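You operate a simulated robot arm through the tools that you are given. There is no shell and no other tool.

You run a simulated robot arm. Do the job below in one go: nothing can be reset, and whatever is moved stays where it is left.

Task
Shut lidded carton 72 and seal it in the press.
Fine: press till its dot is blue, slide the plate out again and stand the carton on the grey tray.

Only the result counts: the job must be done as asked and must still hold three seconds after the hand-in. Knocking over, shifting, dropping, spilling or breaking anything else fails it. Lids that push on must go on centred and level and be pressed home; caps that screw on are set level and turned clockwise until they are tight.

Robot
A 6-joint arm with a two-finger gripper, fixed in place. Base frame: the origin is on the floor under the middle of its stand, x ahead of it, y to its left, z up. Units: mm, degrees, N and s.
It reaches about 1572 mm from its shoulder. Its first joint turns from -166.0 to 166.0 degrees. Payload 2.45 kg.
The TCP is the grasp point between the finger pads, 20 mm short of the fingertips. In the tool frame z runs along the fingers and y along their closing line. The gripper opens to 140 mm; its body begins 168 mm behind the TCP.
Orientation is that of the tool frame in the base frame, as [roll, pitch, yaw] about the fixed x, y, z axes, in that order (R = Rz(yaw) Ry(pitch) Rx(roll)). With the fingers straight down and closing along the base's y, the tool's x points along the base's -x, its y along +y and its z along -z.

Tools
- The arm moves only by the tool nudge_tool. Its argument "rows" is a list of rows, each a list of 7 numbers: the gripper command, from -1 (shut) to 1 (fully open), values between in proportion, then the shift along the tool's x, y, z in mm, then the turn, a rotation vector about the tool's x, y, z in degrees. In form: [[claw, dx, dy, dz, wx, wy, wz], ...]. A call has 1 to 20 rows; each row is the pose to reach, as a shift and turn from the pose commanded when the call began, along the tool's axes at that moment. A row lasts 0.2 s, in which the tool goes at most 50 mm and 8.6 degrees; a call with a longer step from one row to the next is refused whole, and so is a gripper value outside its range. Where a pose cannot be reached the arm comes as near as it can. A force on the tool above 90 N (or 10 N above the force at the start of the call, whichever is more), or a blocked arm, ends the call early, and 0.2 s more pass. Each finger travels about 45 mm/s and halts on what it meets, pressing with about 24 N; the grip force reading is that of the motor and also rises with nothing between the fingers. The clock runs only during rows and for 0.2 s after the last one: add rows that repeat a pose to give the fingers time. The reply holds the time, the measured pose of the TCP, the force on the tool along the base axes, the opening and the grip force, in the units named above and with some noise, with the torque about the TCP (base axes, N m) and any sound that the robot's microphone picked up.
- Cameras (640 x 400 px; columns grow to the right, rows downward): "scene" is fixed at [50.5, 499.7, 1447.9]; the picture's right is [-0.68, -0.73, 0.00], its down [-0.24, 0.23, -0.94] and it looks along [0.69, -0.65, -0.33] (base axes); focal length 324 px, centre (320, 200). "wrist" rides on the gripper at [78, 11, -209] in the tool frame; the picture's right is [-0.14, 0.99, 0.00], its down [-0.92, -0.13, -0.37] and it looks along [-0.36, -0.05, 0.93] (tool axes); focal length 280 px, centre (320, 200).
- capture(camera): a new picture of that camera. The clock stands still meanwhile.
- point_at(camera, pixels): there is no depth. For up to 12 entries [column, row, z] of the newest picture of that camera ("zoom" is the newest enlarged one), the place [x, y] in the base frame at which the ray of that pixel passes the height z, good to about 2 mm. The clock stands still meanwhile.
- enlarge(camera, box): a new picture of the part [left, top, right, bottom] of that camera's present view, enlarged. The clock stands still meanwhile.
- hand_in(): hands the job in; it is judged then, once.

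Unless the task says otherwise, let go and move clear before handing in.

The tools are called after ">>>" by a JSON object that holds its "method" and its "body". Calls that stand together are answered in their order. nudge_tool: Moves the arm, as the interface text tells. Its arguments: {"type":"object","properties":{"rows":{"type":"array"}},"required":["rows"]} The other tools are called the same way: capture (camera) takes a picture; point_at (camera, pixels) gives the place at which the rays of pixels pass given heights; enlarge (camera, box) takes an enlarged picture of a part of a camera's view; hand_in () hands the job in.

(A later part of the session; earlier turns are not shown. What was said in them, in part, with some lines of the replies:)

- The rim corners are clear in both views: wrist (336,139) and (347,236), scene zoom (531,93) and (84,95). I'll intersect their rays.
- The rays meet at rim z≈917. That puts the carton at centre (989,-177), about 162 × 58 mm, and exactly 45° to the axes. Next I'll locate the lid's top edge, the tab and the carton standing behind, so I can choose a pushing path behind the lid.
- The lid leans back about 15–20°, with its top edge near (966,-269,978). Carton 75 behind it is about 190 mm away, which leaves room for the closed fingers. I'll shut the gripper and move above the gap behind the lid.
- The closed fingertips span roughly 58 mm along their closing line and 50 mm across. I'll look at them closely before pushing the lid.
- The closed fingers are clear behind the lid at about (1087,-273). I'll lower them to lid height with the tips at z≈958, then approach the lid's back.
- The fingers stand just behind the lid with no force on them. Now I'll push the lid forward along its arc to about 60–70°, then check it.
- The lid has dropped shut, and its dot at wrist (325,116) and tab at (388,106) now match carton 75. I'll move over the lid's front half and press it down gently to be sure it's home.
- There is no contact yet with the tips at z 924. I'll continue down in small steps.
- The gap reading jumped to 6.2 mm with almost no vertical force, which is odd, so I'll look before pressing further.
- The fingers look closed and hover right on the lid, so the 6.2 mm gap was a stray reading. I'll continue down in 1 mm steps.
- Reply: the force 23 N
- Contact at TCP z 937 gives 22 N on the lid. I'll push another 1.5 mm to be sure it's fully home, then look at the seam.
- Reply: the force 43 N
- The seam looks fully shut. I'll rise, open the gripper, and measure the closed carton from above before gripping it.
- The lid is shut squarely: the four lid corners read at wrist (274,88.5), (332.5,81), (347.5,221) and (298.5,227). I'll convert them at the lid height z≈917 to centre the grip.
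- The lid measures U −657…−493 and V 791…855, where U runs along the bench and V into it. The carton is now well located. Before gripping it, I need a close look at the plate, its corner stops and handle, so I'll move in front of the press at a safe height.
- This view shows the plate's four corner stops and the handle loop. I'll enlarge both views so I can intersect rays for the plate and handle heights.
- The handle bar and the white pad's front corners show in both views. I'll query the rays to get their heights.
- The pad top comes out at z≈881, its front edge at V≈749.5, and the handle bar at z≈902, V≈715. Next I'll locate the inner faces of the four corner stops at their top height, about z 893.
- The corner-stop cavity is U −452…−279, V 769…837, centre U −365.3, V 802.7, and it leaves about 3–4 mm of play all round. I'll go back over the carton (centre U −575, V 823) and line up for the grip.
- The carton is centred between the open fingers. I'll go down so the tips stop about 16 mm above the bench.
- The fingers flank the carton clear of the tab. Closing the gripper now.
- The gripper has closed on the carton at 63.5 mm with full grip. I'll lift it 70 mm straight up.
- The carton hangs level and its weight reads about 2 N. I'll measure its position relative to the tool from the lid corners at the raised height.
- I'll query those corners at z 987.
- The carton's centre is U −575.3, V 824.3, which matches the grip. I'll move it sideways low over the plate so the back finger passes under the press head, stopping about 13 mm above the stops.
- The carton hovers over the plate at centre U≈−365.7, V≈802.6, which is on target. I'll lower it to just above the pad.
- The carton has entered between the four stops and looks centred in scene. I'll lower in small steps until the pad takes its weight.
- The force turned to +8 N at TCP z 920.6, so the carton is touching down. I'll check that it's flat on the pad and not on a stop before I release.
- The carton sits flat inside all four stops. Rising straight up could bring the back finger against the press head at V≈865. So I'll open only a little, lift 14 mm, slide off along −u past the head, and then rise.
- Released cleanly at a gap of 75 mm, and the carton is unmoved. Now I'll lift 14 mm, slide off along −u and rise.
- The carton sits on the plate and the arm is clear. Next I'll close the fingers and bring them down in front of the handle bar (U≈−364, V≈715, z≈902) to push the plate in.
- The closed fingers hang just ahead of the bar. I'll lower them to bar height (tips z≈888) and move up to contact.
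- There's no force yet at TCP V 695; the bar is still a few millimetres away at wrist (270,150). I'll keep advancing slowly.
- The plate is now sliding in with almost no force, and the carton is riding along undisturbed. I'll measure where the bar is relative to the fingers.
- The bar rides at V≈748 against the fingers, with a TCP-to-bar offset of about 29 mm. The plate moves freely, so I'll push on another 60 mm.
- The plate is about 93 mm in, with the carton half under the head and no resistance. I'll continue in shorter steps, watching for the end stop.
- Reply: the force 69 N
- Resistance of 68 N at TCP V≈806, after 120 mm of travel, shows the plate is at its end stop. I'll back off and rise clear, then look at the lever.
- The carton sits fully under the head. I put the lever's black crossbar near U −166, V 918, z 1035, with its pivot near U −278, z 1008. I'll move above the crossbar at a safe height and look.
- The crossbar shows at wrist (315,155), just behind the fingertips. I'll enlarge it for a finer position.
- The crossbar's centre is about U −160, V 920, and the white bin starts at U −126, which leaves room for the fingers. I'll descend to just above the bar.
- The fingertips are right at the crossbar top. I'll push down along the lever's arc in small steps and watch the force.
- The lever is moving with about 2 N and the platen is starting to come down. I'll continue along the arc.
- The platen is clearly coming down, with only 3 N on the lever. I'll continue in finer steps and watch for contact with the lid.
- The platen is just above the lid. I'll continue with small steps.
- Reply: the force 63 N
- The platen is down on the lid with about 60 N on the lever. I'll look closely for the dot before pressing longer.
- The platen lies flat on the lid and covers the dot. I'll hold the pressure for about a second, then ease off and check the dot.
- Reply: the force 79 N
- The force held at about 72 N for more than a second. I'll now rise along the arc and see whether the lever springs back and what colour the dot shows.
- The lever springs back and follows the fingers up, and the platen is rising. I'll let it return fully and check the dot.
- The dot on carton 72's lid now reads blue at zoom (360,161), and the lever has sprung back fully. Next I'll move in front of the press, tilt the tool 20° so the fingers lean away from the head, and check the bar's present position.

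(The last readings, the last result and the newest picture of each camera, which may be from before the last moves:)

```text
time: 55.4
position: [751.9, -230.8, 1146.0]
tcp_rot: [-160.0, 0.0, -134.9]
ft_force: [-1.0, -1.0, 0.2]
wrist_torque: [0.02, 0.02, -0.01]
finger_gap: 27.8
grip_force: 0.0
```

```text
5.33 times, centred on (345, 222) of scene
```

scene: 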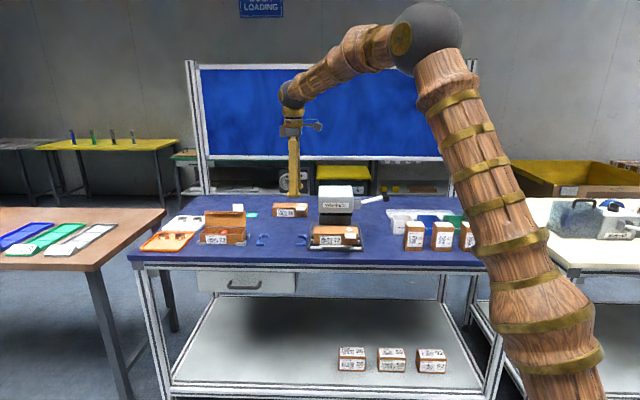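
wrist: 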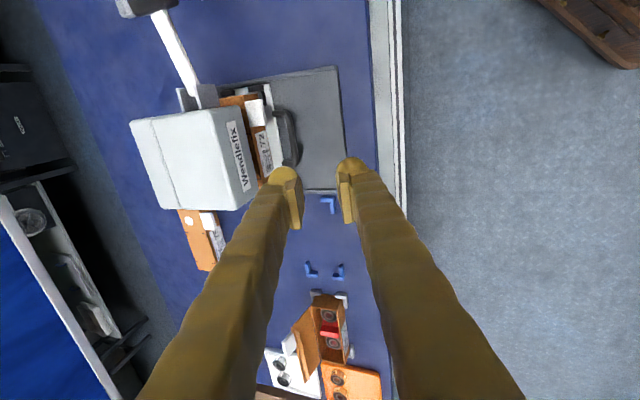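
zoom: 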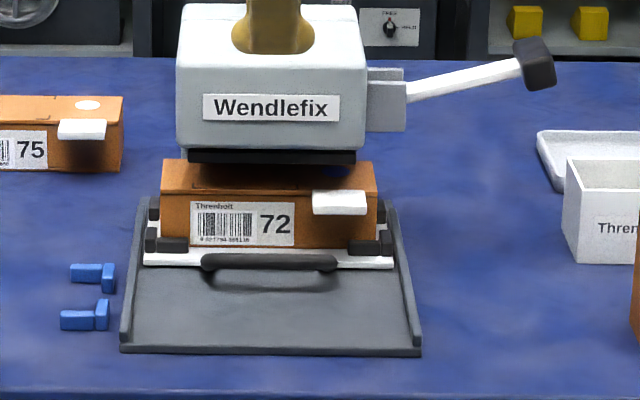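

The bar is visible in both views: wrist zoom (468,150)–(485,245), scene zoom (207–333, 262). I'll triangulate it again in its pushed-in position.

>>> {"method": "point_at", "body": {"camera": "wrist", "pixels": [[289.2, 120, 890], [289.2, 120, 910], [296, 158, 890], [296, 158, 910], [292.6, 139, 902], [289.5, 139, 908], [247, 115, 975], [259, 178, 975], [236, 110, 1045], [257, 180, 1045]]}}

>>> {"method": "point_at", "body": {"camera": "scene", "pixels": [[323.8, 233.6, 890], [323.8, 233.6, 910], [347.4, 233.6, 890], [347.4, 233.6, 910]]}}

>>> {"method": "enlarge", "body": {"camera": "wrist", "box": [225, 75, 325, 185]}}

```text
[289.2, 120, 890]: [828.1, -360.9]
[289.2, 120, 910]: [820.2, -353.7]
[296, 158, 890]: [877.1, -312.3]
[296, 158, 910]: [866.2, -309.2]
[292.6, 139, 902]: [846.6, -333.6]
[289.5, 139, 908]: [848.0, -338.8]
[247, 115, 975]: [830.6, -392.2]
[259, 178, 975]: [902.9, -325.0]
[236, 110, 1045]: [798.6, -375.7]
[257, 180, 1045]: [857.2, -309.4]
```

```text
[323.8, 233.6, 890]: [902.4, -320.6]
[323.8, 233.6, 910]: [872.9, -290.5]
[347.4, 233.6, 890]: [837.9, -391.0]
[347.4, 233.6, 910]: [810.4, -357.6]
```

```text
3.64 times, centred on (275, 130) of wrist
```

zoom: 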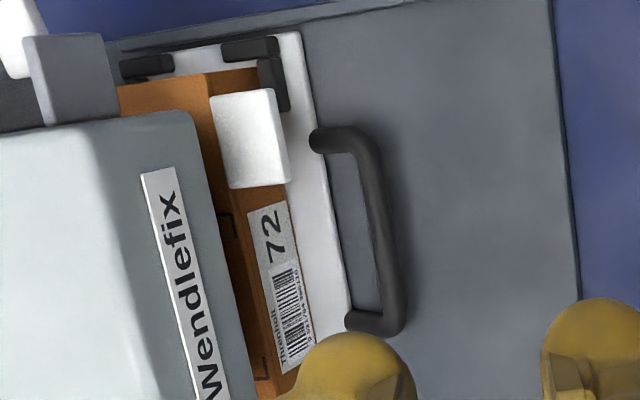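

The bar sits at V≈834, z≈903, and the head front is at V≈863–865. A 20°-tilted, slightly open grip clears the head by about 13 mm. I'll move to a point 100 mm back along the approach line.

>>> {"method": "nudge_tool", "body": {"rows": [[-0.6, 1, -12, 42, 0, 0, 0], [-0.6, 2, -24, 84, 0, 0, 0], [-0.6, 2, -36, 126, 0, 0, 0], [-0.6, 2, -47.8, 167.4, 0, 0, 0], [-0.6, 2, -47.8, 167.4, 0, 0, 0]]}}

>>> {"method": "capture", "body": {"camera": "wrist"}}

>>> {"method": "enlarge", "body": {"camera": "wrist", "box": [200, 60, 400, 240]}}

```text
time: 56.6
position: [823.3, -305.9, 1004.5]
tcp_rot: [-160.0, 0.0, -135.1]
ft_force: [-0.3, -0.5, 0.5]
wrist_torque: [-0.04, 0.0, -0.01]
finger_gap: 28.1
grip_force: 0.1
```

```text
taken
```

wrist: 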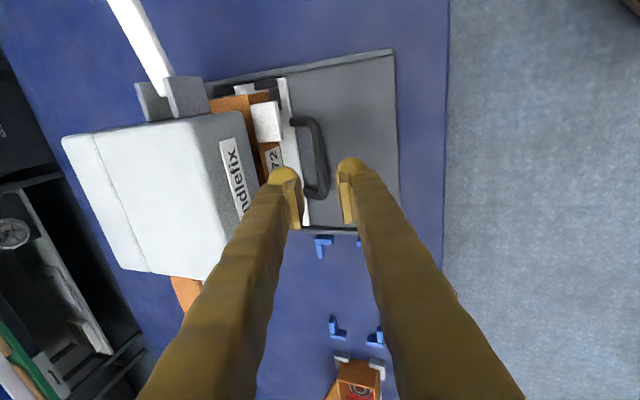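

```text
2.22 times, centred on (300, 150) of wrist
```

zoom: 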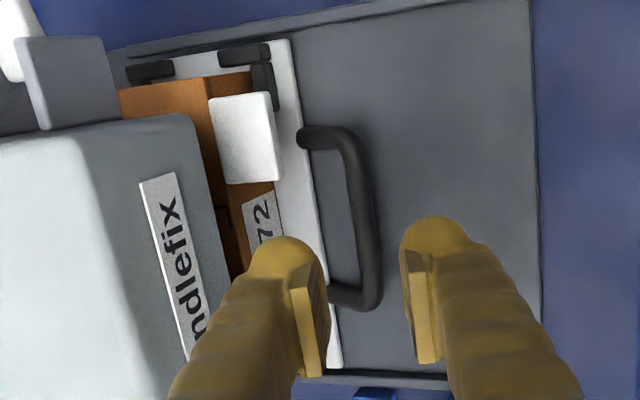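

The bar lies centred between the fingers along the approach line: projected point (320,162), bar at column ≈319. I'll advance 60 mm, then check.

>>> {"method": "nudge_tool", "body": {"rows": [[-0.6, 0, 0, 20, 0, 0, 0], [-0.6, 0, 0, 40, 0, 0, 0], [-0.6, 0, 0, 60, 0, 0, 0], [-0.6, 0, 0, 60, 0, 0, 0]]}}

>>> {"method": "capture", "body": {"camera": "wrist"}}

>>> {"method": "enlarge", "body": {"camera": "wrist", "box": [240, 80, 400, 240]}}

>>> {"method": "enlarge", "body": {"camera": "scene", "box": [305, 195, 385, 255]}}

```text
time: 57.6
position: [837.2, -319.7, 948.1]
tcp_rot: [-160.0, 0.0, -135.0]
ft_force: [0.6, -0.2, -0.5]
wrist_torque: [-0.01, 0.01, 0.02]
finger_gap: 28.3
grip_force: 0.1
```

```text
taken
```

wrist: 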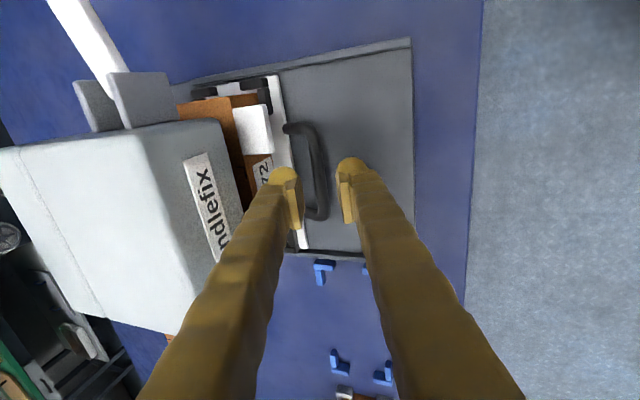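

```text
2.50 times, centred on (320, 160) of wrist
```

zoom: 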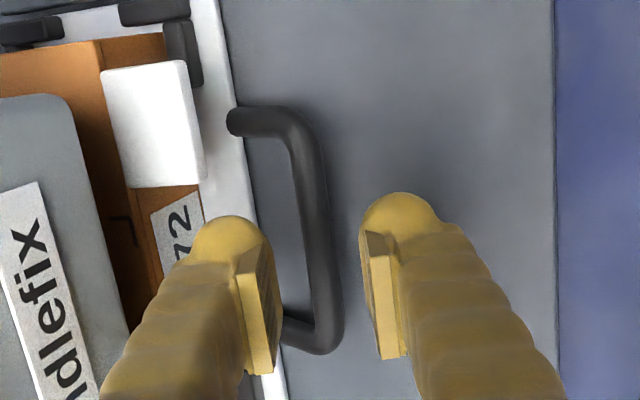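

```text
6.67 times, centred on (345, 225) of scene
```

zoom: 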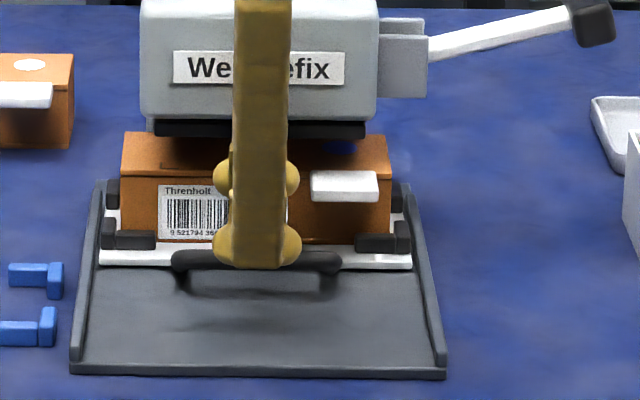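

The bar stays between the fingers and the blue dot is visible at scene zoom (340,147). I'll advance the remaining 38 mm slowly.

>>> {"method": "nudge_tool", "body": {"rows": [[-0.6, 0, 0, 10, 0, 0, 0], [-0.6, 0, 0, 20, 0, 0, 0], [-0.6, 0, 0, 30, 0, 0, 0], [-0.6, 0, 0, 38, 0, 0, 0], [-0.6, 0, 0, 38, 0, 0, 0]]}}

>>> {"method": "enlarge", "body": {"camera": "wrist", "box": [240, 80, 400, 240]}}

>>> {"method": "enlarge", "body": {"camera": "scene", "box": [305, 195, 385, 255]}}

```text
time: 58.8
position: [846.4, -329.6, 912.9]
tcp_rot: [-160.0, 0.0, -135.0]
ft_force: [-0.5, 0.2, 0.0]
wrist_torque: [0.01, -0.03, 0.0]
finger_gap: 27.9
grip_force: 0.1
```

```text
2.50 times, centred on (320, 160) of wrist
```

zoom: 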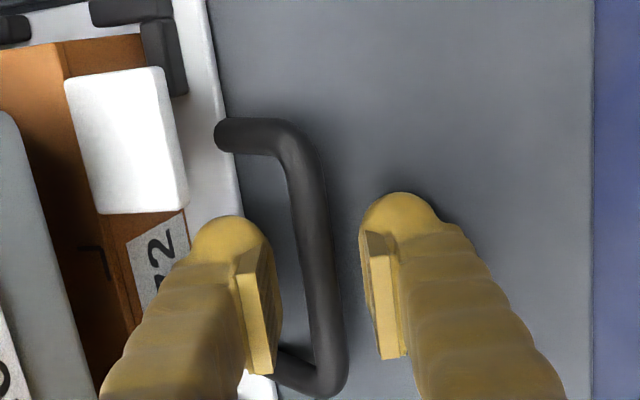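

```text
6.67 times, centred on (345, 225) of scene
```

zoom: 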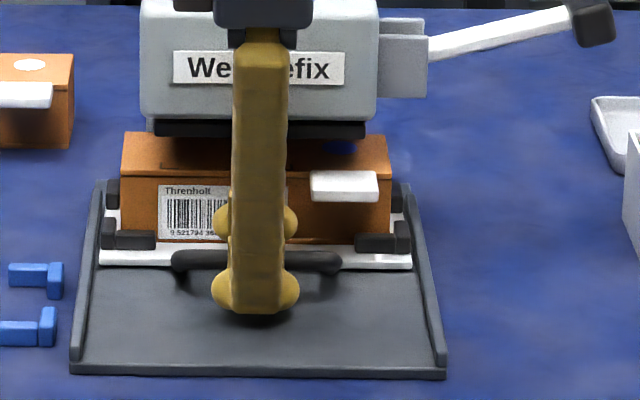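

The bar is between the pads, but the inner tip overlaps it only partly. I'll go 5 mm deeper and then close on the bar.

>>> {"method": "nudge_tool", "body": {"rows": [[-0.6, 0, 0, 2.5, 0, 0, 0], [-0.6, 0, 0, 5, 0, 0, 0], [-0.6, 0, 0, 5, 0, 0, 0]]}}

```text
time: 59.6
position: [848.9, -329.7, 908.0]
tcp_rot: [-160.1, 0.0, -135.0]
ft_force: [0.9, 0.7, -0.4]
wrist_torque: [0.01, 0.01, 0.01]
finger_gap: 27.7
grip_force: 0.0
```

No contact force at this depth. Closing on the bar now.

>>> {"method": "nudge_tool", "body": {"rows": [[-1, 0, 0, 0, 0, 0, 0], [-1, 0, 0, 0, 0, 0, 0], [-1, 0, 0, 0, 0, 0, 0], [-1, 0, 0, 0, 0, 0, 0]]}}

>>> {"method": "enlarge", "body": {"camera": "wrist", "box": [240, 80, 400, 240]}}

>>> {"method": "enlarge", "body": {"camera": "scene", "box": [305, 195, 385, 255]}}

```text
time: 60.6
position: [847.7, -329.7, 908.6]
tcp_rot: [-159.9, 0.0, -135.0]
ft_force: [2.0, -1.5, 2.0]
wrist_torque: [-0.26, 0.21, 0.81]
finger_gap: 10.3
grip_force: 37.2
```

```text
2.50 times, centred on (320, 160) of wrist
```

zoom: 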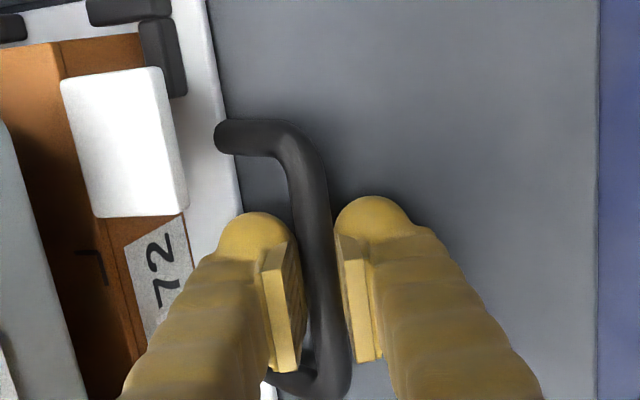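

```text
6.67 times, centred on (345, 225) of scene
```

zoom: 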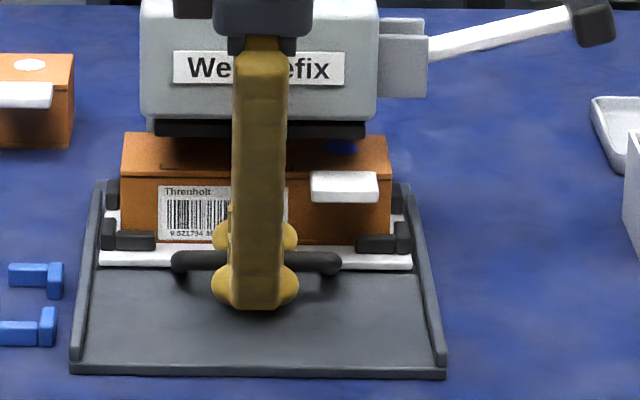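

The bar is gripped at a gap of 10.3 mm. I'll pull the plate out horizontally along −V, 60 mm first.

>>> {"method": "nudge_tool", "body": {"rows": [[-1, 0, 2.82, -1.03, 0, 0, 0], [-1, 0, 7.52, -2.74, 0, 0, 0], [-1, 0, 13.16, -4.79, 0, 0, 0], [-1, 0, 18.8, -6.84, 0, 0, 0], [-1, 0, 24.4, -8.9, 0, 0, 0], [-1, 0, 30.1, -10.95, 0, 0, 0], [-1, 0, 35.7, -13, 0, 0, 0], [-1, 0, 41.3, -15.05, 0, 0, 0], [-1, 0, 47, -17.1, 0, 0, 0], [-1, 0, 52.6, -19.15, 0, 0, 0], [-1, 0, 56.4, -20.5, 0, 0, 0], [-1, 0, 56.4, -20.5, 0, 0, 0]]}}

>>> {"method": "enlarge", "body": {"camera": "scene", "box": [300, 190, 390, 260]}}

```text
time: 63.2
position: [806.7, -288.2, 909.0]
tcp_rot: [-160.0, 0.0, -135.0]
ft_force: [8.3, 7.6, -2.1]
wrist_torque: [-0.08, 0.07, 0.84]
finger_gap: 10.2
grip_force: 38.1
```

```text
5.71 times, centred on (345, 225) of scene
```

zoom: 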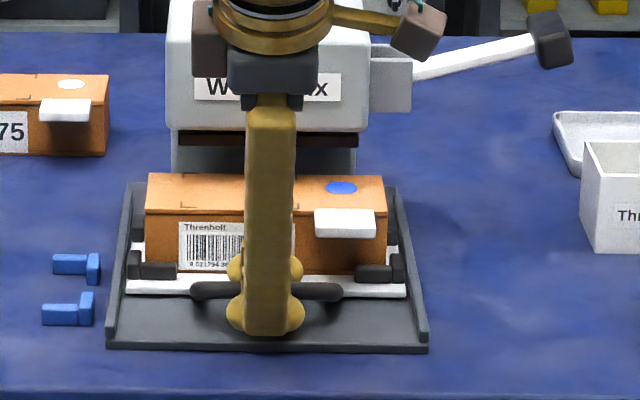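

The plate is coming out smoothly and the dot is plainly blue at zoom (341,187). I'll pull the remaining 60 mm.

>>> {"method": "nudge_tool", "body": {"rows": [[-1, 0, 5.6, -2.05, 0, 0, 0], [-1, 0, 11.3, -4.1, 0, 0, 0], [-1, 0, 16.9, -6.15, 0, 0, 0], [-1, 0, 22.5, -8.2, 0, 0, 0], [-1, 0, 28.2, -10.3, 0, 0, 0], [-1, 0, 33.8, -12.3, 0, 0, 0], [-1, 0, 39.5, -14.4, 0, 0, 0], [-1, 0, 45.1, -16.4, 0, 0, 0], [-1, 0, 50.7, -18.5, 0, 0, 0], [-1, 0, 54.5, -19.8, 0, 0, 0], [-1, 0, 56.4, -20.5, 0, 0, 0], [-1, 0, 56.4, -20.5, 0, 0, 0]]}}

>>> {"method": "enlarge", "body": {"camera": "scene", "box": [300, 190, 390, 260]}}

```text
time: 65.8
position: [762.7, -245.0, 907.8]
tcp_rot: [-159.9, 0.0, -135.0]
ft_force: [12.9, 9.2, -17.3]
wrist_torque: [-0.03, 0.06, 0.86]
finger_gap: 10.1
grip_force: 37.7
```

```text
5.71 times, centred on (345, 225) of scene
```

zoom: 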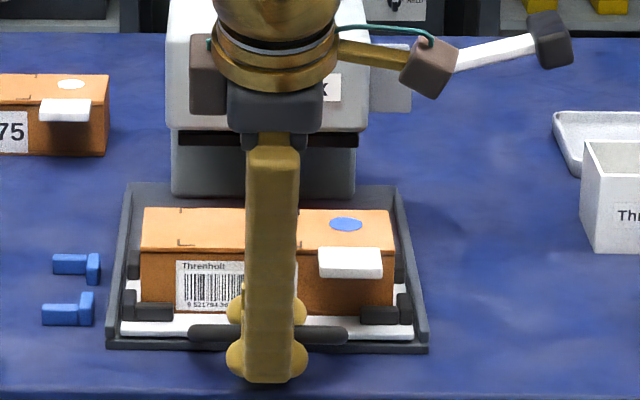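

The plate has travelled 120 mm back. I'll check for the outer stop with another 4 mm of pull, easing the slight upward strain at the same time.

>>> {"method": "nudge_tool", "body": {"rows": [[-1, 0, 2.2, 0.2, 0, 0, 0], [-1, 0, 4.1, -0.4, 0, 0, 0], [-1, 0, 4.1, -0.4, 0, 0, 0]]}}

>>> {"method": "enlarge", "body": {"camera": "scene", "box": [300, 190, 390, 260]}}

```text
time: 66.6
position: [762.1, -245.1, 908.5]
tcp_rot: [-159.8, 0.0, -135.0]
ft_force: [56.0, -61.4, -12.7]
wrist_torque: [0.05, -0.58, 0.97]
finger_gap: 11.3
grip_force: 38.4
```

```text
5.71 times, centred on (345, 225) of scene
```

zoom: 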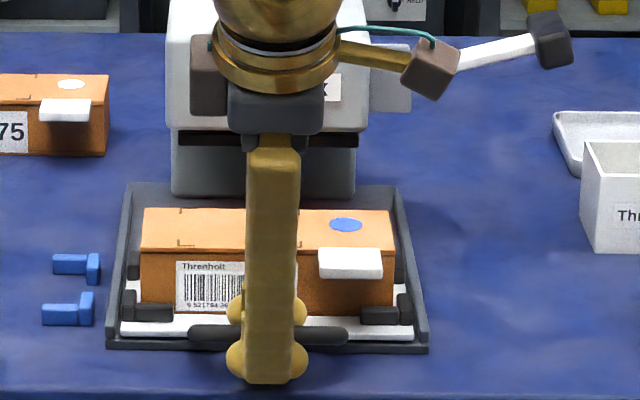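

The force rose to 83 N with no movement, so the plate is fully out at its stop. I'll ease the pull, open, and back out along the tool axis.

>>> {"method": "nudge_tool", "body": {"rows": [[-1, 0, -3.8, 0.4, 0, 0, 0], [-0.6, 0, -3.8, 0.4, 0, 0, 0], [-0.6, 0, -3.8, 0.4, 0, 0, 0], [-0.6, 0, -3.8, 0.4, 0, 0, 0]]}}

>>> {"method": "enlarge", "body": {"camera": "wrist", "box": [220, 60, 420, 240]}}

```text
time: 67.6
position: [761.4, -245.6, 908.4]
tcp_rot: [-160.0, 0.0, -134.9]
ft_force: [0.8, 0.0, -0.5]
wrist_torque: [0.01, 0.02, -0.02]
finger_gap: 27.9
grip_force: 0.1
```

```text
2.22 times, centred on (320, 150) of wrist
```

zoom: 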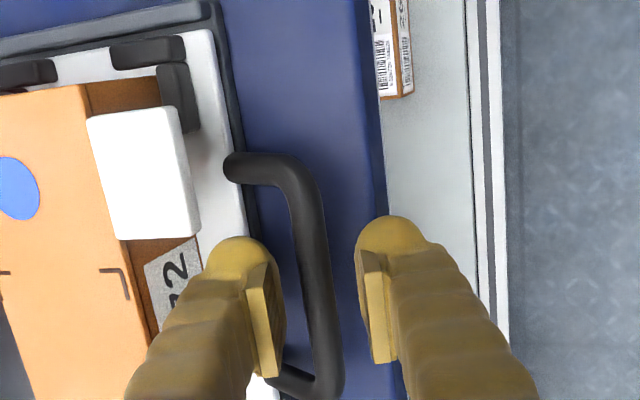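

The fingers are free of the bar on both sides. I'll retract along the tool axis and straighten the tool.

>>> {"method": "nudge_tool", "body": {"rows": [[-0.6, 0, 0, -20, 0, 0, 0], [-0.6, 0, 0, -60, 0, 0, 0], [-0.6, 0, 0, -105, 0, 0, 0], [-0.6, 0, 0, -150, 0, 0, 0], [-0.3, 0, 0, -180, -5, 0, 0], [0.1, 0, 0, -180, -10, 0, 0], [0.4, 0, 0, -180, -15, 0, 0], [0.7, 0, 0, -180, -20, 0, 0], [0.7, 0, 0, -180, -20, 0, 0]]}}

>>> {"method": "capture", "body": {"camera": "wrist"}}

>>> {"method": "enlarge", "body": {"camera": "scene", "box": [295, 180, 395, 260]}}

```text
time: 69.6
position: [720.1, -201.9, 1076.7]
tcp_rot: [-180.0, 0.1, -134.9]
ft_force: [-0.1, -0.3, 0.5]
wrist_torque: [-0.01, 0.02, 0.03]
finger_gap: 119.1
grip_force: 0.1
```

```text
taken
```

wrist: 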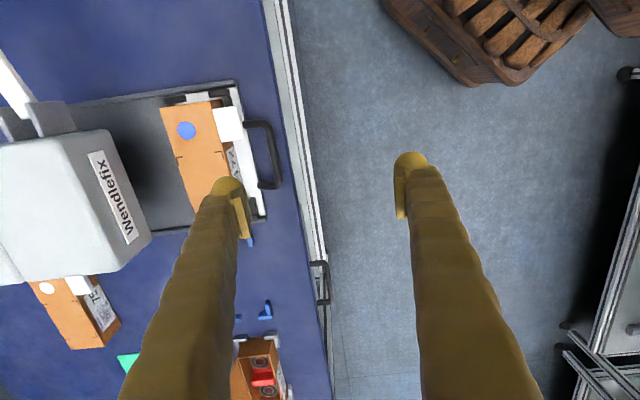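

```text
5.00 times, centred on (345, 220) of scene
```

zoom: 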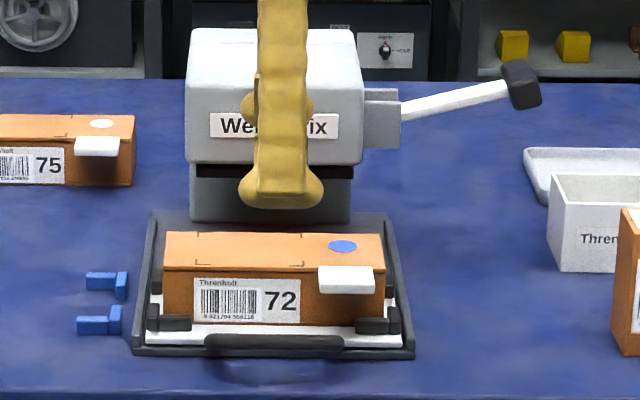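

The carton is sealed with a blue dot and the plate is out. I'll measure the carton's present position from the lid corners at z≈934.

>>> {"method": "enlarge", "body": {"camera": "wrist", "box": [140, 70, 300, 230]}}

```text
2.50 times, centred on (220, 150) of wrist
```

zoom: 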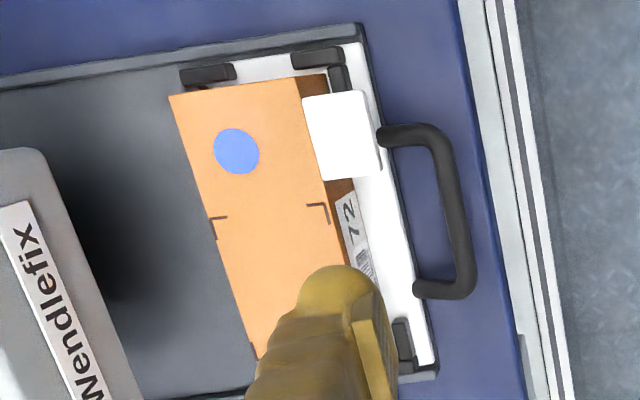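

I'll query those lid corners.

>>> {"method": "point_at", "body": {"camera": "wrist", "pixels": [[159.6, 108.8, 934], [210.4, 101.2, 934], [194, 213, 934], [226, 168, 934], [178, 157, 934]]}}

```text
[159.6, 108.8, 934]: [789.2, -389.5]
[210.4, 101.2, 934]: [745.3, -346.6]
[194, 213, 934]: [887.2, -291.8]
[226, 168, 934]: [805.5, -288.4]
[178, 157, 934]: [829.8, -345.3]
```

The carton hasn't moved: V centre 802.7, right end U −282. I'll go round to the −u side with the fingers at 75 mm, the same proven route in reverse.

>>> {"method": "nudge_tool", "body": {"rows": [[0.3, -35, -10, -21, 0, 0, 0], [0.07, -75, -40, -21, 0, 0, 0], [0.07, -110, -75, -21, 0, 0, 0], [0.07, -140, -112, -21, 0, 0, 0], [0.07, -147, -150.7, -21, 0, 0, 0], [0.07, -147, -150.7, -21, 0, 0, 0]]}}

>>> {"method": "capture", "body": {"camera": "wrist"}}

```text
time: 71.0
position: [927.7, -207.1, 1096.7]
tcp_rot: [180.0, 0.0, -134.9]
ft_force: [-0.1, 0.9, -0.7]
wrist_torque: [0.01, 0.01, -0.02]
finger_gap: 75.0
grip_force: 0.0
```

```text
taken
```

wrist: 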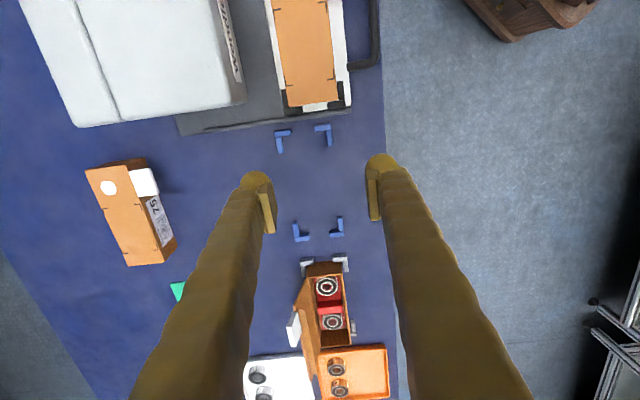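

Aligned at V≈802.4. I'll descend to z 934 beside the carton.

>>> {"method": "nudge_tool", "body": {"rows": [[0.07, 0, 0, 48, 0, 0, 0], [0.07, 0, 0, 96, 0, 0, 0], [0.07, 0, 0, 140, 0, 0, 0], [0.07, 0, 0, 162.5, 0, 0, 0], [0.07, 0, 0, 162.5, 0, 0, 0]]}}

>>> {"method": "capture", "body": {"camera": "wrist"}}

```text
time: 72.2
position: [929.6, -202.7, 937.6]
tcp_rot: [180.0, 0.0, -135.0]
ft_force: [0.0, 0.1, 0.2]
wrist_torque: [-0.01, 0.01, 0.0]
finger_gap: 74.7
grip_force: 0.0
```

```text
taken
```

wrist: 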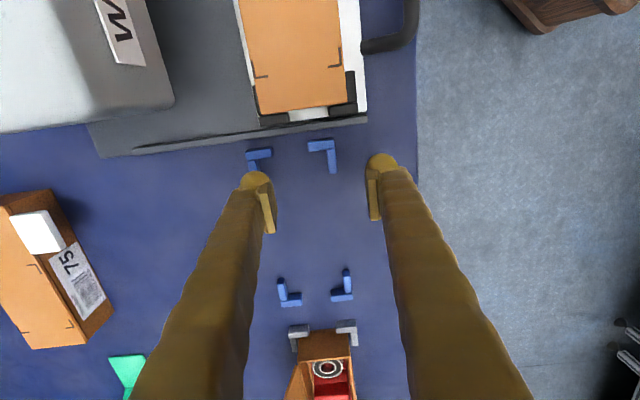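

The fingers line up with the carton's sides. I'll slide +u alongside it to the grip point.

>>> {"method": "nudge_tool", "body": {"rows": [[0.07, 20, 0, 0, 0, 0, 0], [0.07, 50, 0, 0, 0, 0, 0], [0.07, 80, 0, 0, 0, 0, 0], [0.07, 110, 0, 0, 0, 0, 0], [0.07, 135, 0, 0, 0, 0, 0], [0.07, 145, 0, 0, 0, 0, 0], [0.07, 145, 0, 0, 0, 0, 0]]}}

>>> {"method": "capture", "body": {"camera": "wrist"}}

>>> {"method": "enlarge", "body": {"camera": "scene", "box": [300, 190, 390, 260]}}

```text
time: 73.8
position: [827.9, -305.8, 937.2]
tcp_rot: [-180.0, -0.1, -135.0]
ft_force: [0.9, -0.3, 0.8]
wrist_torque: [0.02, -0.01, -0.02]
finger_gap: 75.0
grip_force: 0.0
```

```text
taken
```

wrist: 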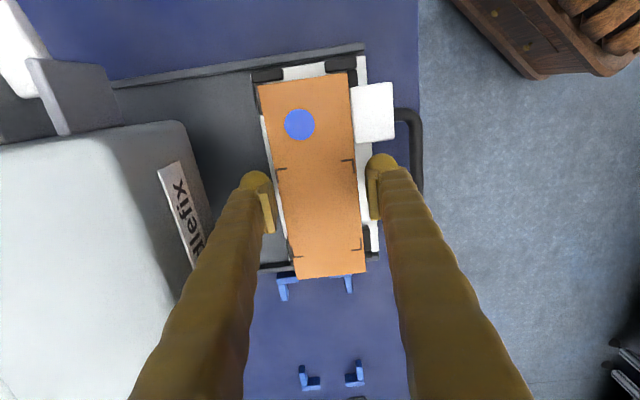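

```text
5.71 times, centred on (345, 225) of scene
```

zoom: 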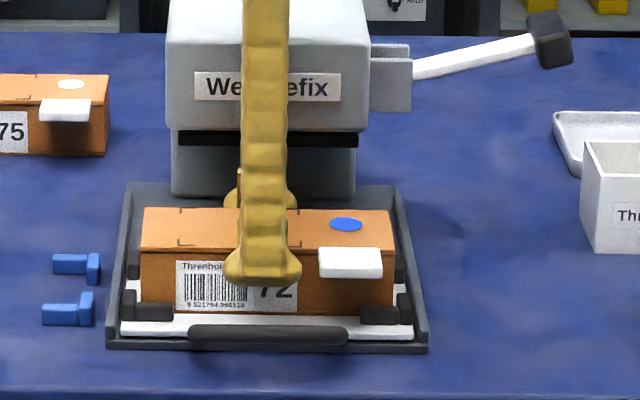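

The fingers flank the carton again with even gaps. I'll lower 10 mm, a slightly higher grip than before so the tips clear the tray rim later, and close.

>>> {"method": "nudge_tool", "body": {"rows": [[0.07, 0, 0, 5, 0, 0, 0], [0.07, 0, 0, 10, 0, 0, 0], [0.07, 0, 0, 10, 0, 0, 0], [-1, 0, 0, 10, 0, 0, 0], [-1, 0, 0, 10, 0, 0, 0], [-1, 0, 0, 10, 0, 0, 0], [-1, 0, 0, 10, 0, 0, 0]]}}

```text
time: 75.4
position: [825.8, -306.6, 926.1]
tcp_rot: [-180.0, -0.1, -135.0]
ft_force: [1.8, -1.3, 3.0]
wrist_torque: [-0.09, -0.07, -0.02]
finger_gap: 62.2
grip_force: 23.6
```

The carton is gripped at 62.2 mm. I'll lift it 25 mm, just clear of the stops, move +u out from beside the head, and then rise.

>>> {"method": "nudge_tool", "body": {"rows": [[-1, 0, 0, -5, 0, 0, 0], [-1, 0, 0, -15, 0, 0, 0], [-1, 0, 0, -25, 0, 0, 0], [-1, 0, 0, -25, 0, 0, 0]]}}

>>> {"method": "enlarge", "body": {"camera": "scene", "box": [300, 190, 390, 260]}}

```text
time: 76.4
position: [828.0, -306.1, 951.9]
tcp_rot: [179.9, 0.0, -134.9]
ft_force: [-0.4, 0.1, -2.1]
wrist_torque: [0.01, -0.05, -0.03]
finger_gap: 62.1
grip_force: 24.1
```

```text
5.71 times, centred on (345, 225) of scene
```

zoom: 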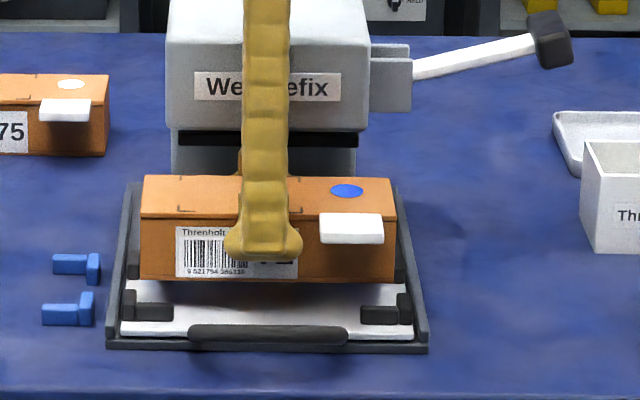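

The carton hangs level just above the stops. Now I'll move +u 115 mm, then rise.

>>> {"method": "nudge_tool", "body": {"rows": [[-1, 20, 0, 0, 0, 0, 0], [-1, 50, 0, 0, 0, 0, 0], [-1, 80, 0, 0, 0, 0, 0], [-1, 108, 0, 0, 0, 0, 0], [-1, 115, 0, -10, 0, 0, 0], [-1, 115, 0, -50, 0, 0, 0], [-1, 115, 0, -95, 0, 0, 0], [-1, 115, 0, -140, 0, 0, 0], [-1, 115, 0, -180, 0, 0, 0], [-1, 115, 0, -200, 0, 0, 0], [-1, 115, 0, -200, 0, 0, 0]]}}

>>> {"method": "capture", "body": {"camera": "wrist"}}

>>> {"method": "capture", "body": {"camera": "scene"}}

```text
time: 78.8
position: [744.5, -388.1, 1152.6]
tcp_rot: [179.9, 0.0, -135.0]
ft_force: [0.1, 0.1, -1.6]
wrist_torque: [0.0, -0.03, 0.0]
finger_gap: 61.9
grip_force: 24.3
```

```text
taken
```

wrist: 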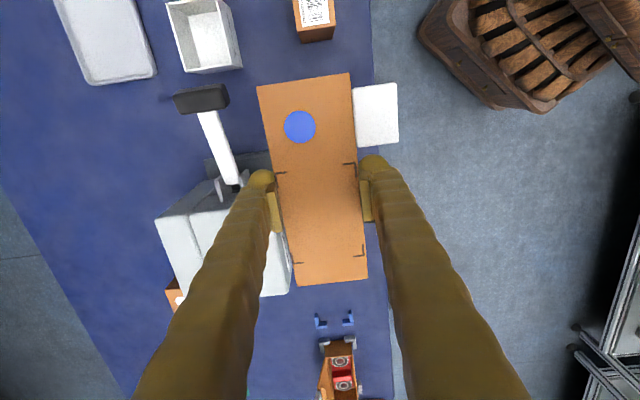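

```text
taken
```

scene: 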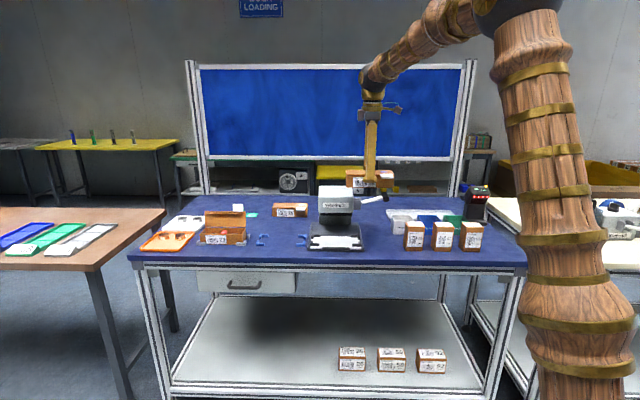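

The carton is level and high enough to cross. I'll carry it over to the grey tray behind the bins (V 1042–1154, U −117 to about +205).

>>> {"method": "nudge_tool", "body": {"rows": [[-1, 20, -22, 0, 0, 0, 0], [-1, 52, -56, 0, 0, 0, 0], [-1, 84, -90, 0, 0, 0, 0], [-1, 117, -125, 0, 0, 0, 0], [-1, 150, -160, 0, 0, 0, 0], [-1, 183, -195, 0, 0, 0, 0], [-1, 216, -230, 0, 0, 0, 0], [-1, 248, -264, 0, 0, 0, 0], [-1, 270, -287, 0, 0, 0, 0], [-1, 279, -297, 0, 0, 0, 0], [-1, 279, -297, 0, 0, 0, 0]]}}

>>> {"method": "capture", "body": {"camera": "wrist"}}

>>> {"method": "enlarge", "body": {"camera": "scene", "box": [360, 150, 510, 260]}}

```text
time: 81.2
position: [760.0, -794.0, 1152.0]
tcp_rot: [-180.0, 0.1, -135.1]
ft_force: [-0.2, -0.6, -2.4]
wrist_torque: [0.02, -0.01, -0.03]
finger_gap: 62.1
grip_force: 24.0
```

```text
taken
```

wrist: 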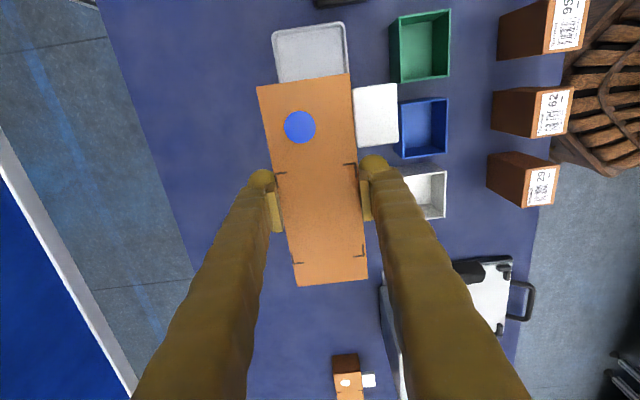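

```text
3.64 times, centred on (435, 205) of scene
```

zoom: 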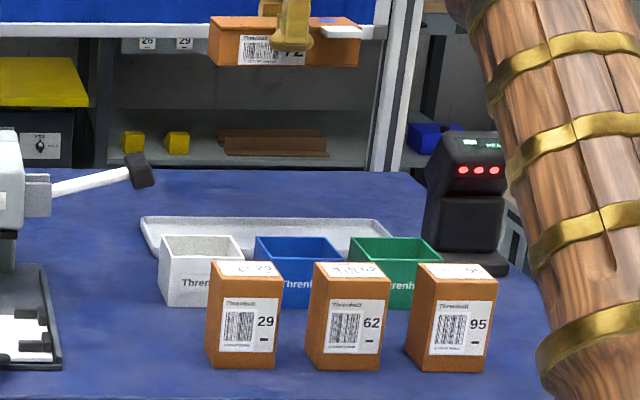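

I'm above the tray; its far end shows at wrist (272,33)–(345,23). I'll measure those edges and the tray's height to centre the carton.

>>> {"method": "enlarge", "body": {"camera": "wrist", "box": [255, 5, 375, 95]}}

>>> {"method": "enlarge", "body": {"camera": "scene", "box": [380, 200, 460, 240]}}

>>> {"method": "point_at", "body": {"camera": "wrist", "pixels": [[272, 34, 880], [345, 23, 880], [279, 80, 880], [350, 70, 880], [398, 160, 920], [448, 158, 920]]}}

```text
4.44 times, centred on (315, 50) of wrist
```

zoom: 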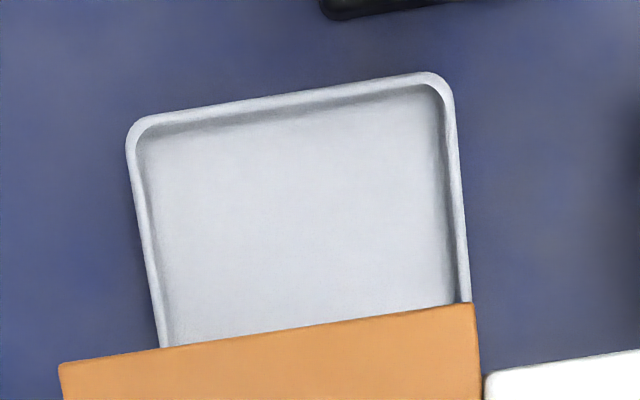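

```text
8.00 times, centred on (420, 220) of scene
```

zoom: 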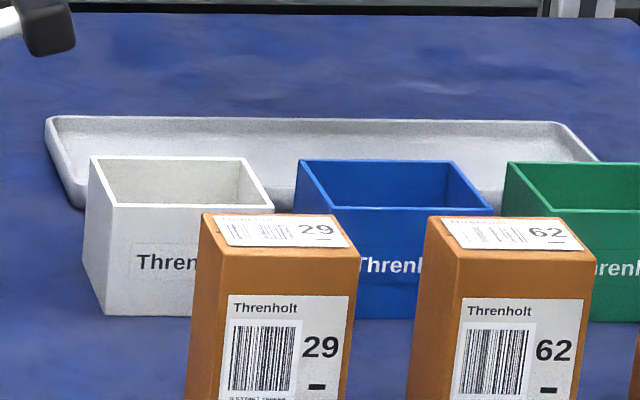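

```text
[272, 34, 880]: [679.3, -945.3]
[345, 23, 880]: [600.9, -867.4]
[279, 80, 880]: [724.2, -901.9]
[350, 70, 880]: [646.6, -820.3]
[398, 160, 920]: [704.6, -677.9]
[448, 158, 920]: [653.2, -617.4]
```

The tray centres at V≈1093.5. Its rim height matters for the fingertips, so I'll check the rim corners in the scene view at a few heights.

>>> {"method": "point_at", "body": {"camera": "scene", "pixels": [[386, 209.75, 875], [386, 209.75, 885], [386, 209.75, 895], [489.5, 210.25, 875], [489.5, 210.25, 885], [489.5, 210.25, 895], [391, 226, 865], [391, 226, 875]]}}

>>> {"method": "enlarge", "body": {"camera": "scene", "box": [380, 205, 410, 230]}}

>>> {"method": "enlarge", "body": {"camera": "scene", "box": [430, 205, 460, 230]}}

```text
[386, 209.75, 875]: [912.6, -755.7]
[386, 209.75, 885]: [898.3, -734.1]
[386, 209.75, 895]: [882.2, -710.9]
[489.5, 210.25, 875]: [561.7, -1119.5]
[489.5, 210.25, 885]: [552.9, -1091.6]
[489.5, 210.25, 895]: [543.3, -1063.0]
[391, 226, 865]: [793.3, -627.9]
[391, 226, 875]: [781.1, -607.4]
```

```text
16.00 times, centred on (395, 218) of scene
```

zoom: 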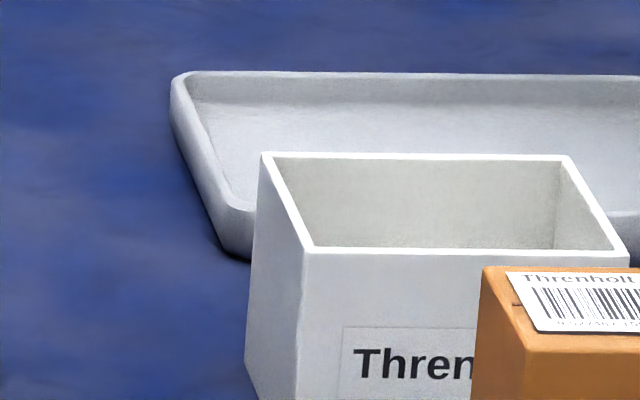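

```text
16.00 times, centred on (445, 218) of scene
```

zoom: 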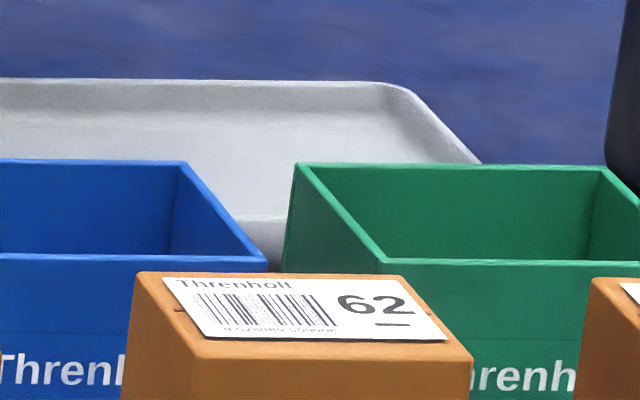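

The rim is at z≈886 and the floor about 867, so the fingertips, 26 mm above the carton's bottom, will clear the rim. I'll centre on V 1093.5 and descend to about 15 mm above the floor.

>>> {"method": "nudge_tool", "body": {"rows": [[-1, 0, 5.3, 30, 0, 0, 0], [-1, 3, 5.3, 75, 0, 0, 0], [-1, 3, 5.3, 120, 0, 0, 0], [-1, 3, 5.3, 165, 0, 0, 0], [-1, 3, 5.3, 200, 0, 0, 0], [-1, 3, 5.3, 200, 0, 0, 0]]}}

>>> {"method": "capture", "body": {"camera": "wrist"}}

>>> {"method": "enlarge", "body": {"camera": "scene", "box": [380, 180, 470, 240]}}

```text
time: 82.6
position: [753.8, -795.6, 949.8]
tcp_rot: [-179.8, 0.0, -135.1]
ft_force: [0.5, 0.1, -2.2]
wrist_torque: [0.02, 0.02, -0.01]
finger_gap: 62.1
grip_force: 24.0
```

```text
taken
```

wrist: 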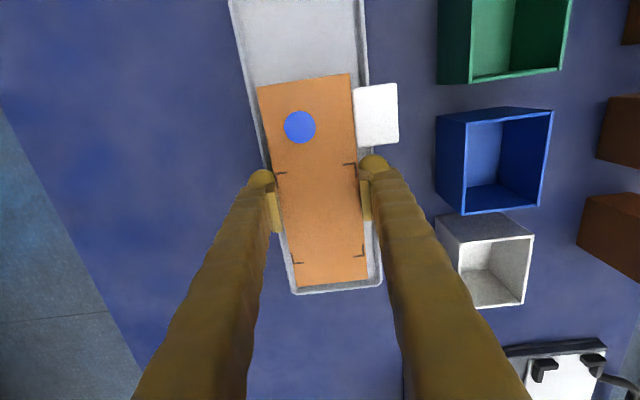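

```text
6.67 times, centred on (425, 210) of scene
```

zoom: 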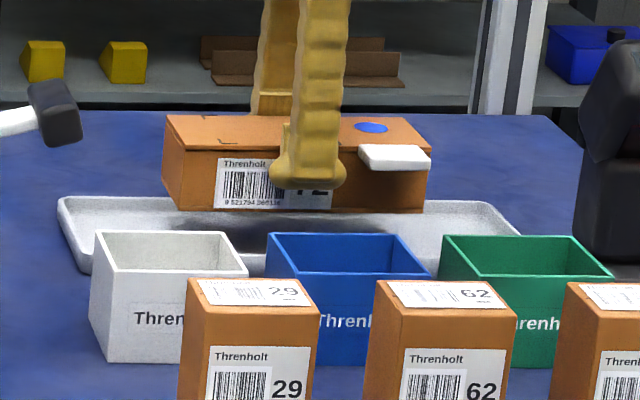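

The carton is over the tray. I'll verify the centring with the lid edges at z≈958 and the tray rim at z≈886.

>>> {"method": "enlarge", "body": {"camera": "wrist", "box": [220, 0, 400, 160]}}

>>> {"method": "enlarge", "body": {"camera": "wrist", "box": [240, 210, 420, 310]}}

```text
2.50 times, centred on (310, 80) of wrist
```

zoom: 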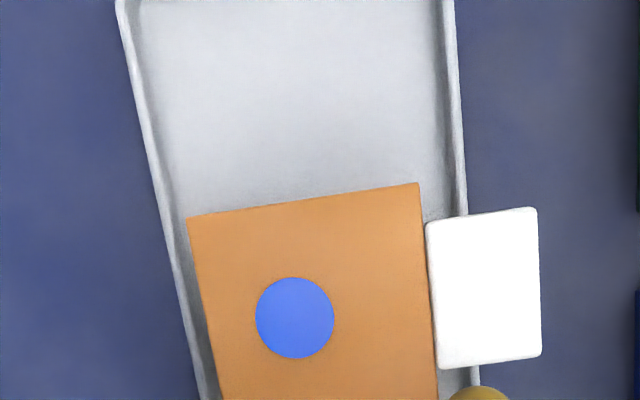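

```text
3.56 times, centred on (330, 260) of wrist
```

zoom: 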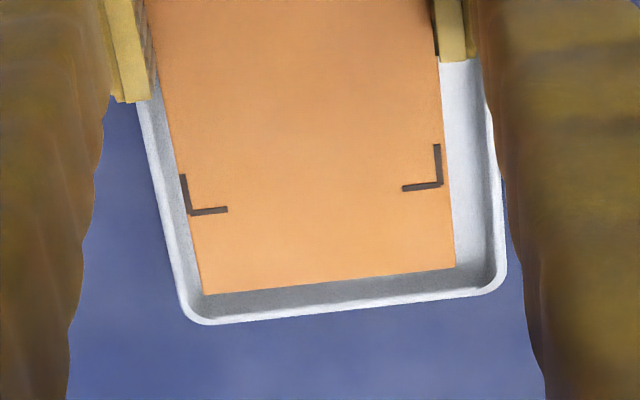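

I'll query these edge pixels.

>>> {"method": "point_at", "body": {"camera": "wrist", "pixels": [[241.2, 60, 886], [366.8, 60, 886], [257.2, 87.2, 958], [349.2, 73.6, 958], [286.4, 268.4, 886], [381.5, 268.4, 886], [297.4, 286.4, 958], [368, 278.8, 958], [337, 292.9, 886]]}}

```text
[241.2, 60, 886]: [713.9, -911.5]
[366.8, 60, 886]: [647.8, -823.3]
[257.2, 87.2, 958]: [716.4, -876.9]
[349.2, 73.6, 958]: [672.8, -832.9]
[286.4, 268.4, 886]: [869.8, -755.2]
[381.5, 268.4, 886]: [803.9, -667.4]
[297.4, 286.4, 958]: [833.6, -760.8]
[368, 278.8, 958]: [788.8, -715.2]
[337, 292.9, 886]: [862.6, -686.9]
```

The carton centre V 1095.5 matches the tray centre V 1094.7. I'll lower to just above the floor.

>>> {"method": "nudge_tool", "body": {"rows": [[-1, 0, 0, 10, 0, 0, 0], [-1, 0, 0, 20, 0, 0, 0], [-1, 0, 0, 28, 0, 0, 0], [-1, 0, 0, 32, 0, 0, 0], [-1, 0, 0, 32, 0, 0, 0]]}}

>>> {"method": "enlarge", "body": {"camera": "scene", "box": [380, 185, 470, 240]}}

```text
time: 83.8
position: [753.0, -794.2, 918.4]
tcp_rot: [-179.9, 0.0, -135.0]
ft_force: [-0.4, 0.0, -2.2]
wrist_torque: [0.02, 0.02, 0.0]
finger_gap: 62.0
grip_force: 24.4
```

```text
7.11 times, centred on (425, 212) of scene
```

zoom: 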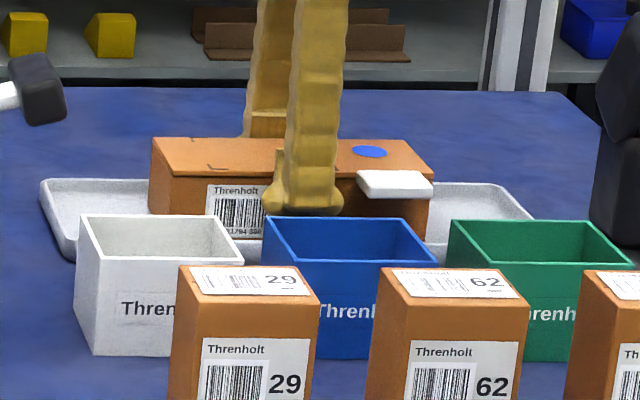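

There's no contact yet at TCP z 918. I'll lower in 1–1.5 mm steps until the tray floor takes the weight.

>>> {"method": "nudge_tool", "body": {"rows": [[-1, 0, 0, 1.2, 0, 0, 0], [-1, 0, 0, 2.4, 0, 0, 0], [-1, 0, 0, 3.5, 0, 0, 0], [-1, 0, 0, 3.5, 0, 0, 0]]}}

```text
time: 84.8
position: [753.1, -794.1, 914.8]
tcp_rot: [-179.9, 0.0, -135.1]
ft_force: [0.7, 1.4, 8.2]
wrist_torque: [-0.26, -0.18, 0.05]
finger_gap: 61.9
grip_force: 24.1
```

The tray floor took the weight at TCP z≈915 (+8 N). I'll raise slightly to unload, open a little, and then rise straight up.

>>> {"method": "nudge_tool", "body": {"rows": [[-1, 0, 0, -0.5, 0, 0, 0], [0.0, 0, 0, -0.5, 0, 0, 0], [0.1, 0, 0, -0.5, 0, 0, 0], [0.1, 0, 0, -0.5, 0, 0, 0]]}}

>>> {"method": "capture", "body": {"camera": "wrist"}}

>>> {"method": "enlarge", "body": {"camera": "scene", "box": [380, 185, 470, 240]}}

```text
time: 85.8
position: [752.5, -795.3, 914.9]
tcp_rot: [180.0, 0.1, -135.0]
ft_force: [0.1, 0.2, -0.2]
wrist_torque: [-0.01, 0.03, -0.01]
finger_gap: 76.9
grip_force: 0.1
```

```text
taken
```

wrist: 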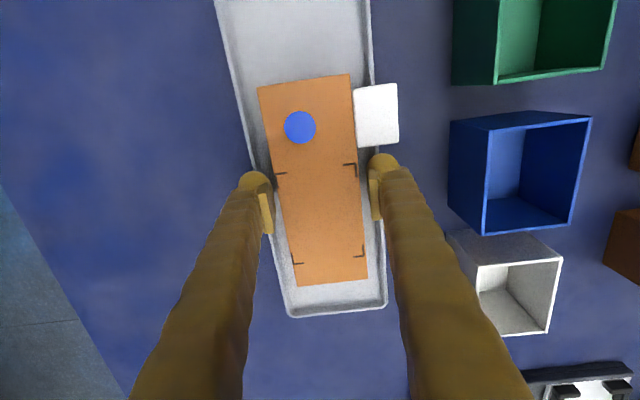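

```text
7.11 times, centred on (425, 212) of scene
```

zoom: 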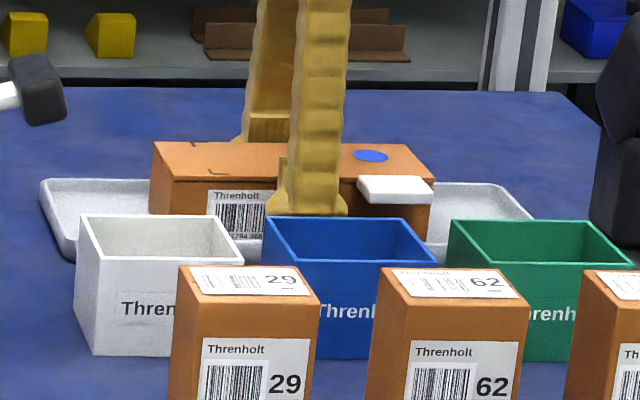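

The carton stands on the tray and the fingers are free on both sides. I'll rise straight up well clear.

>>> {"method": "nudge_tool", "body": {"rows": [[0.1, 0, 0, -15, 0, 0, 0], [0.1, 0, 0, -40, 0, 0, 0], [0.1, 0, 0, -80, 0, 0, 0], [0.1, 0, 0, -125, 0, 0, 0], [0.1, 0, 0, -170, 0, 0, 0], [0.1, 0, 0, -215, 0, 0, 0], [0.1, 0, 0, -260, 0, 0, 0], [0.1, 0, 0, -260, 0, 0, 0]]}}

>>> {"method": "capture", "body": {"camera": "wrist"}}

>>> {"method": "capture", "body": {"camera": "scene"}}

>>> {"method": "enlarge", "body": {"camera": "scene", "box": [380, 185, 470, 240]}}

>>> {"method": "enlarge", "body": {"camera": "scene", "box": [130, 180, 390, 270]}}

```text
time: 87.6
position: [754.1, -792.1, 1175.9]
tcp_rot: [-180.0, 0.0, -135.0]
ft_force: [-0.3, -0.4, -0.4]
wrist_torque: [0.04, 0.02, -0.03]
finger_gap: 77.1
grip_force: 0.1
```

```text
taken
```

wrist: 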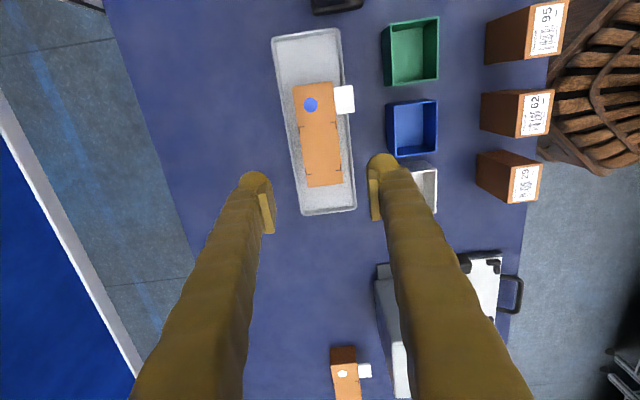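

```text
taken
```

scene: 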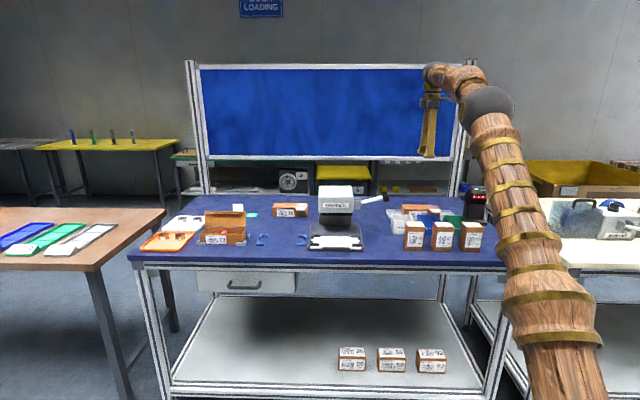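

```text
7.11 times, centred on (425, 212) of scene
```

zoom: 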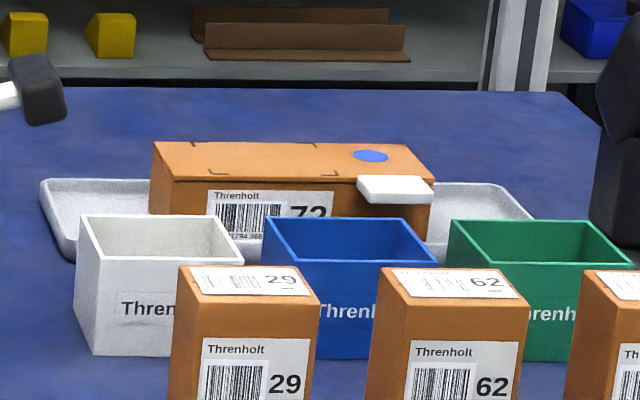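

```text
2.46 times, centred on (260, 225) of scene
```

zoom: 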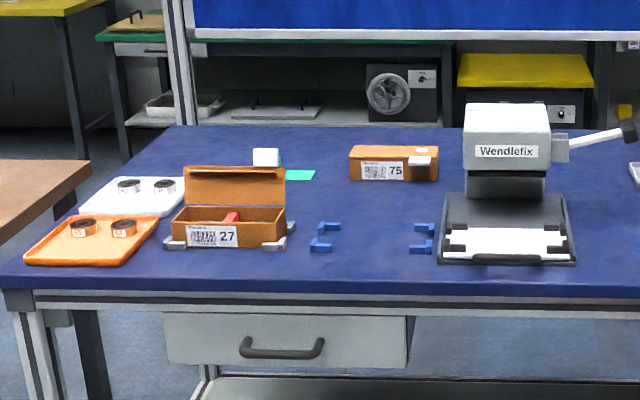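

Carton 72 stands upright and centred on the grey tray, shut and with its dot blue at zoom (371,156). The press plate is fully out, the lever is back up, and everything else is where it was. The arm is clear, so I'm handing in.

>>> {"method": "hand_in", "body": {}}

```text
The job is handed in.
```

Carton 72 is shut, sealed and standing on the grey tray, and I've handed the job in. I haven't been shown a verdict.

- **Lid:** it closed squarely, and I pressed it down with about 43 N to make sure it was home.
- **Seal:** I held the press lever down for just over a second at about 60–70 N. The dot read blue once the platen lifted, and it was still blue on the tray.
- **Press:** the plate is fully out against its stop, and the lever has sprung back up.
- **Tray:** I took the long tray behind the coloured bins to be the grey one, because the other pale tray looks white. The carton stands upright near its centre.

In the last pictures nothing else on the bench had moved. The gripper is empty and clear above the tray.
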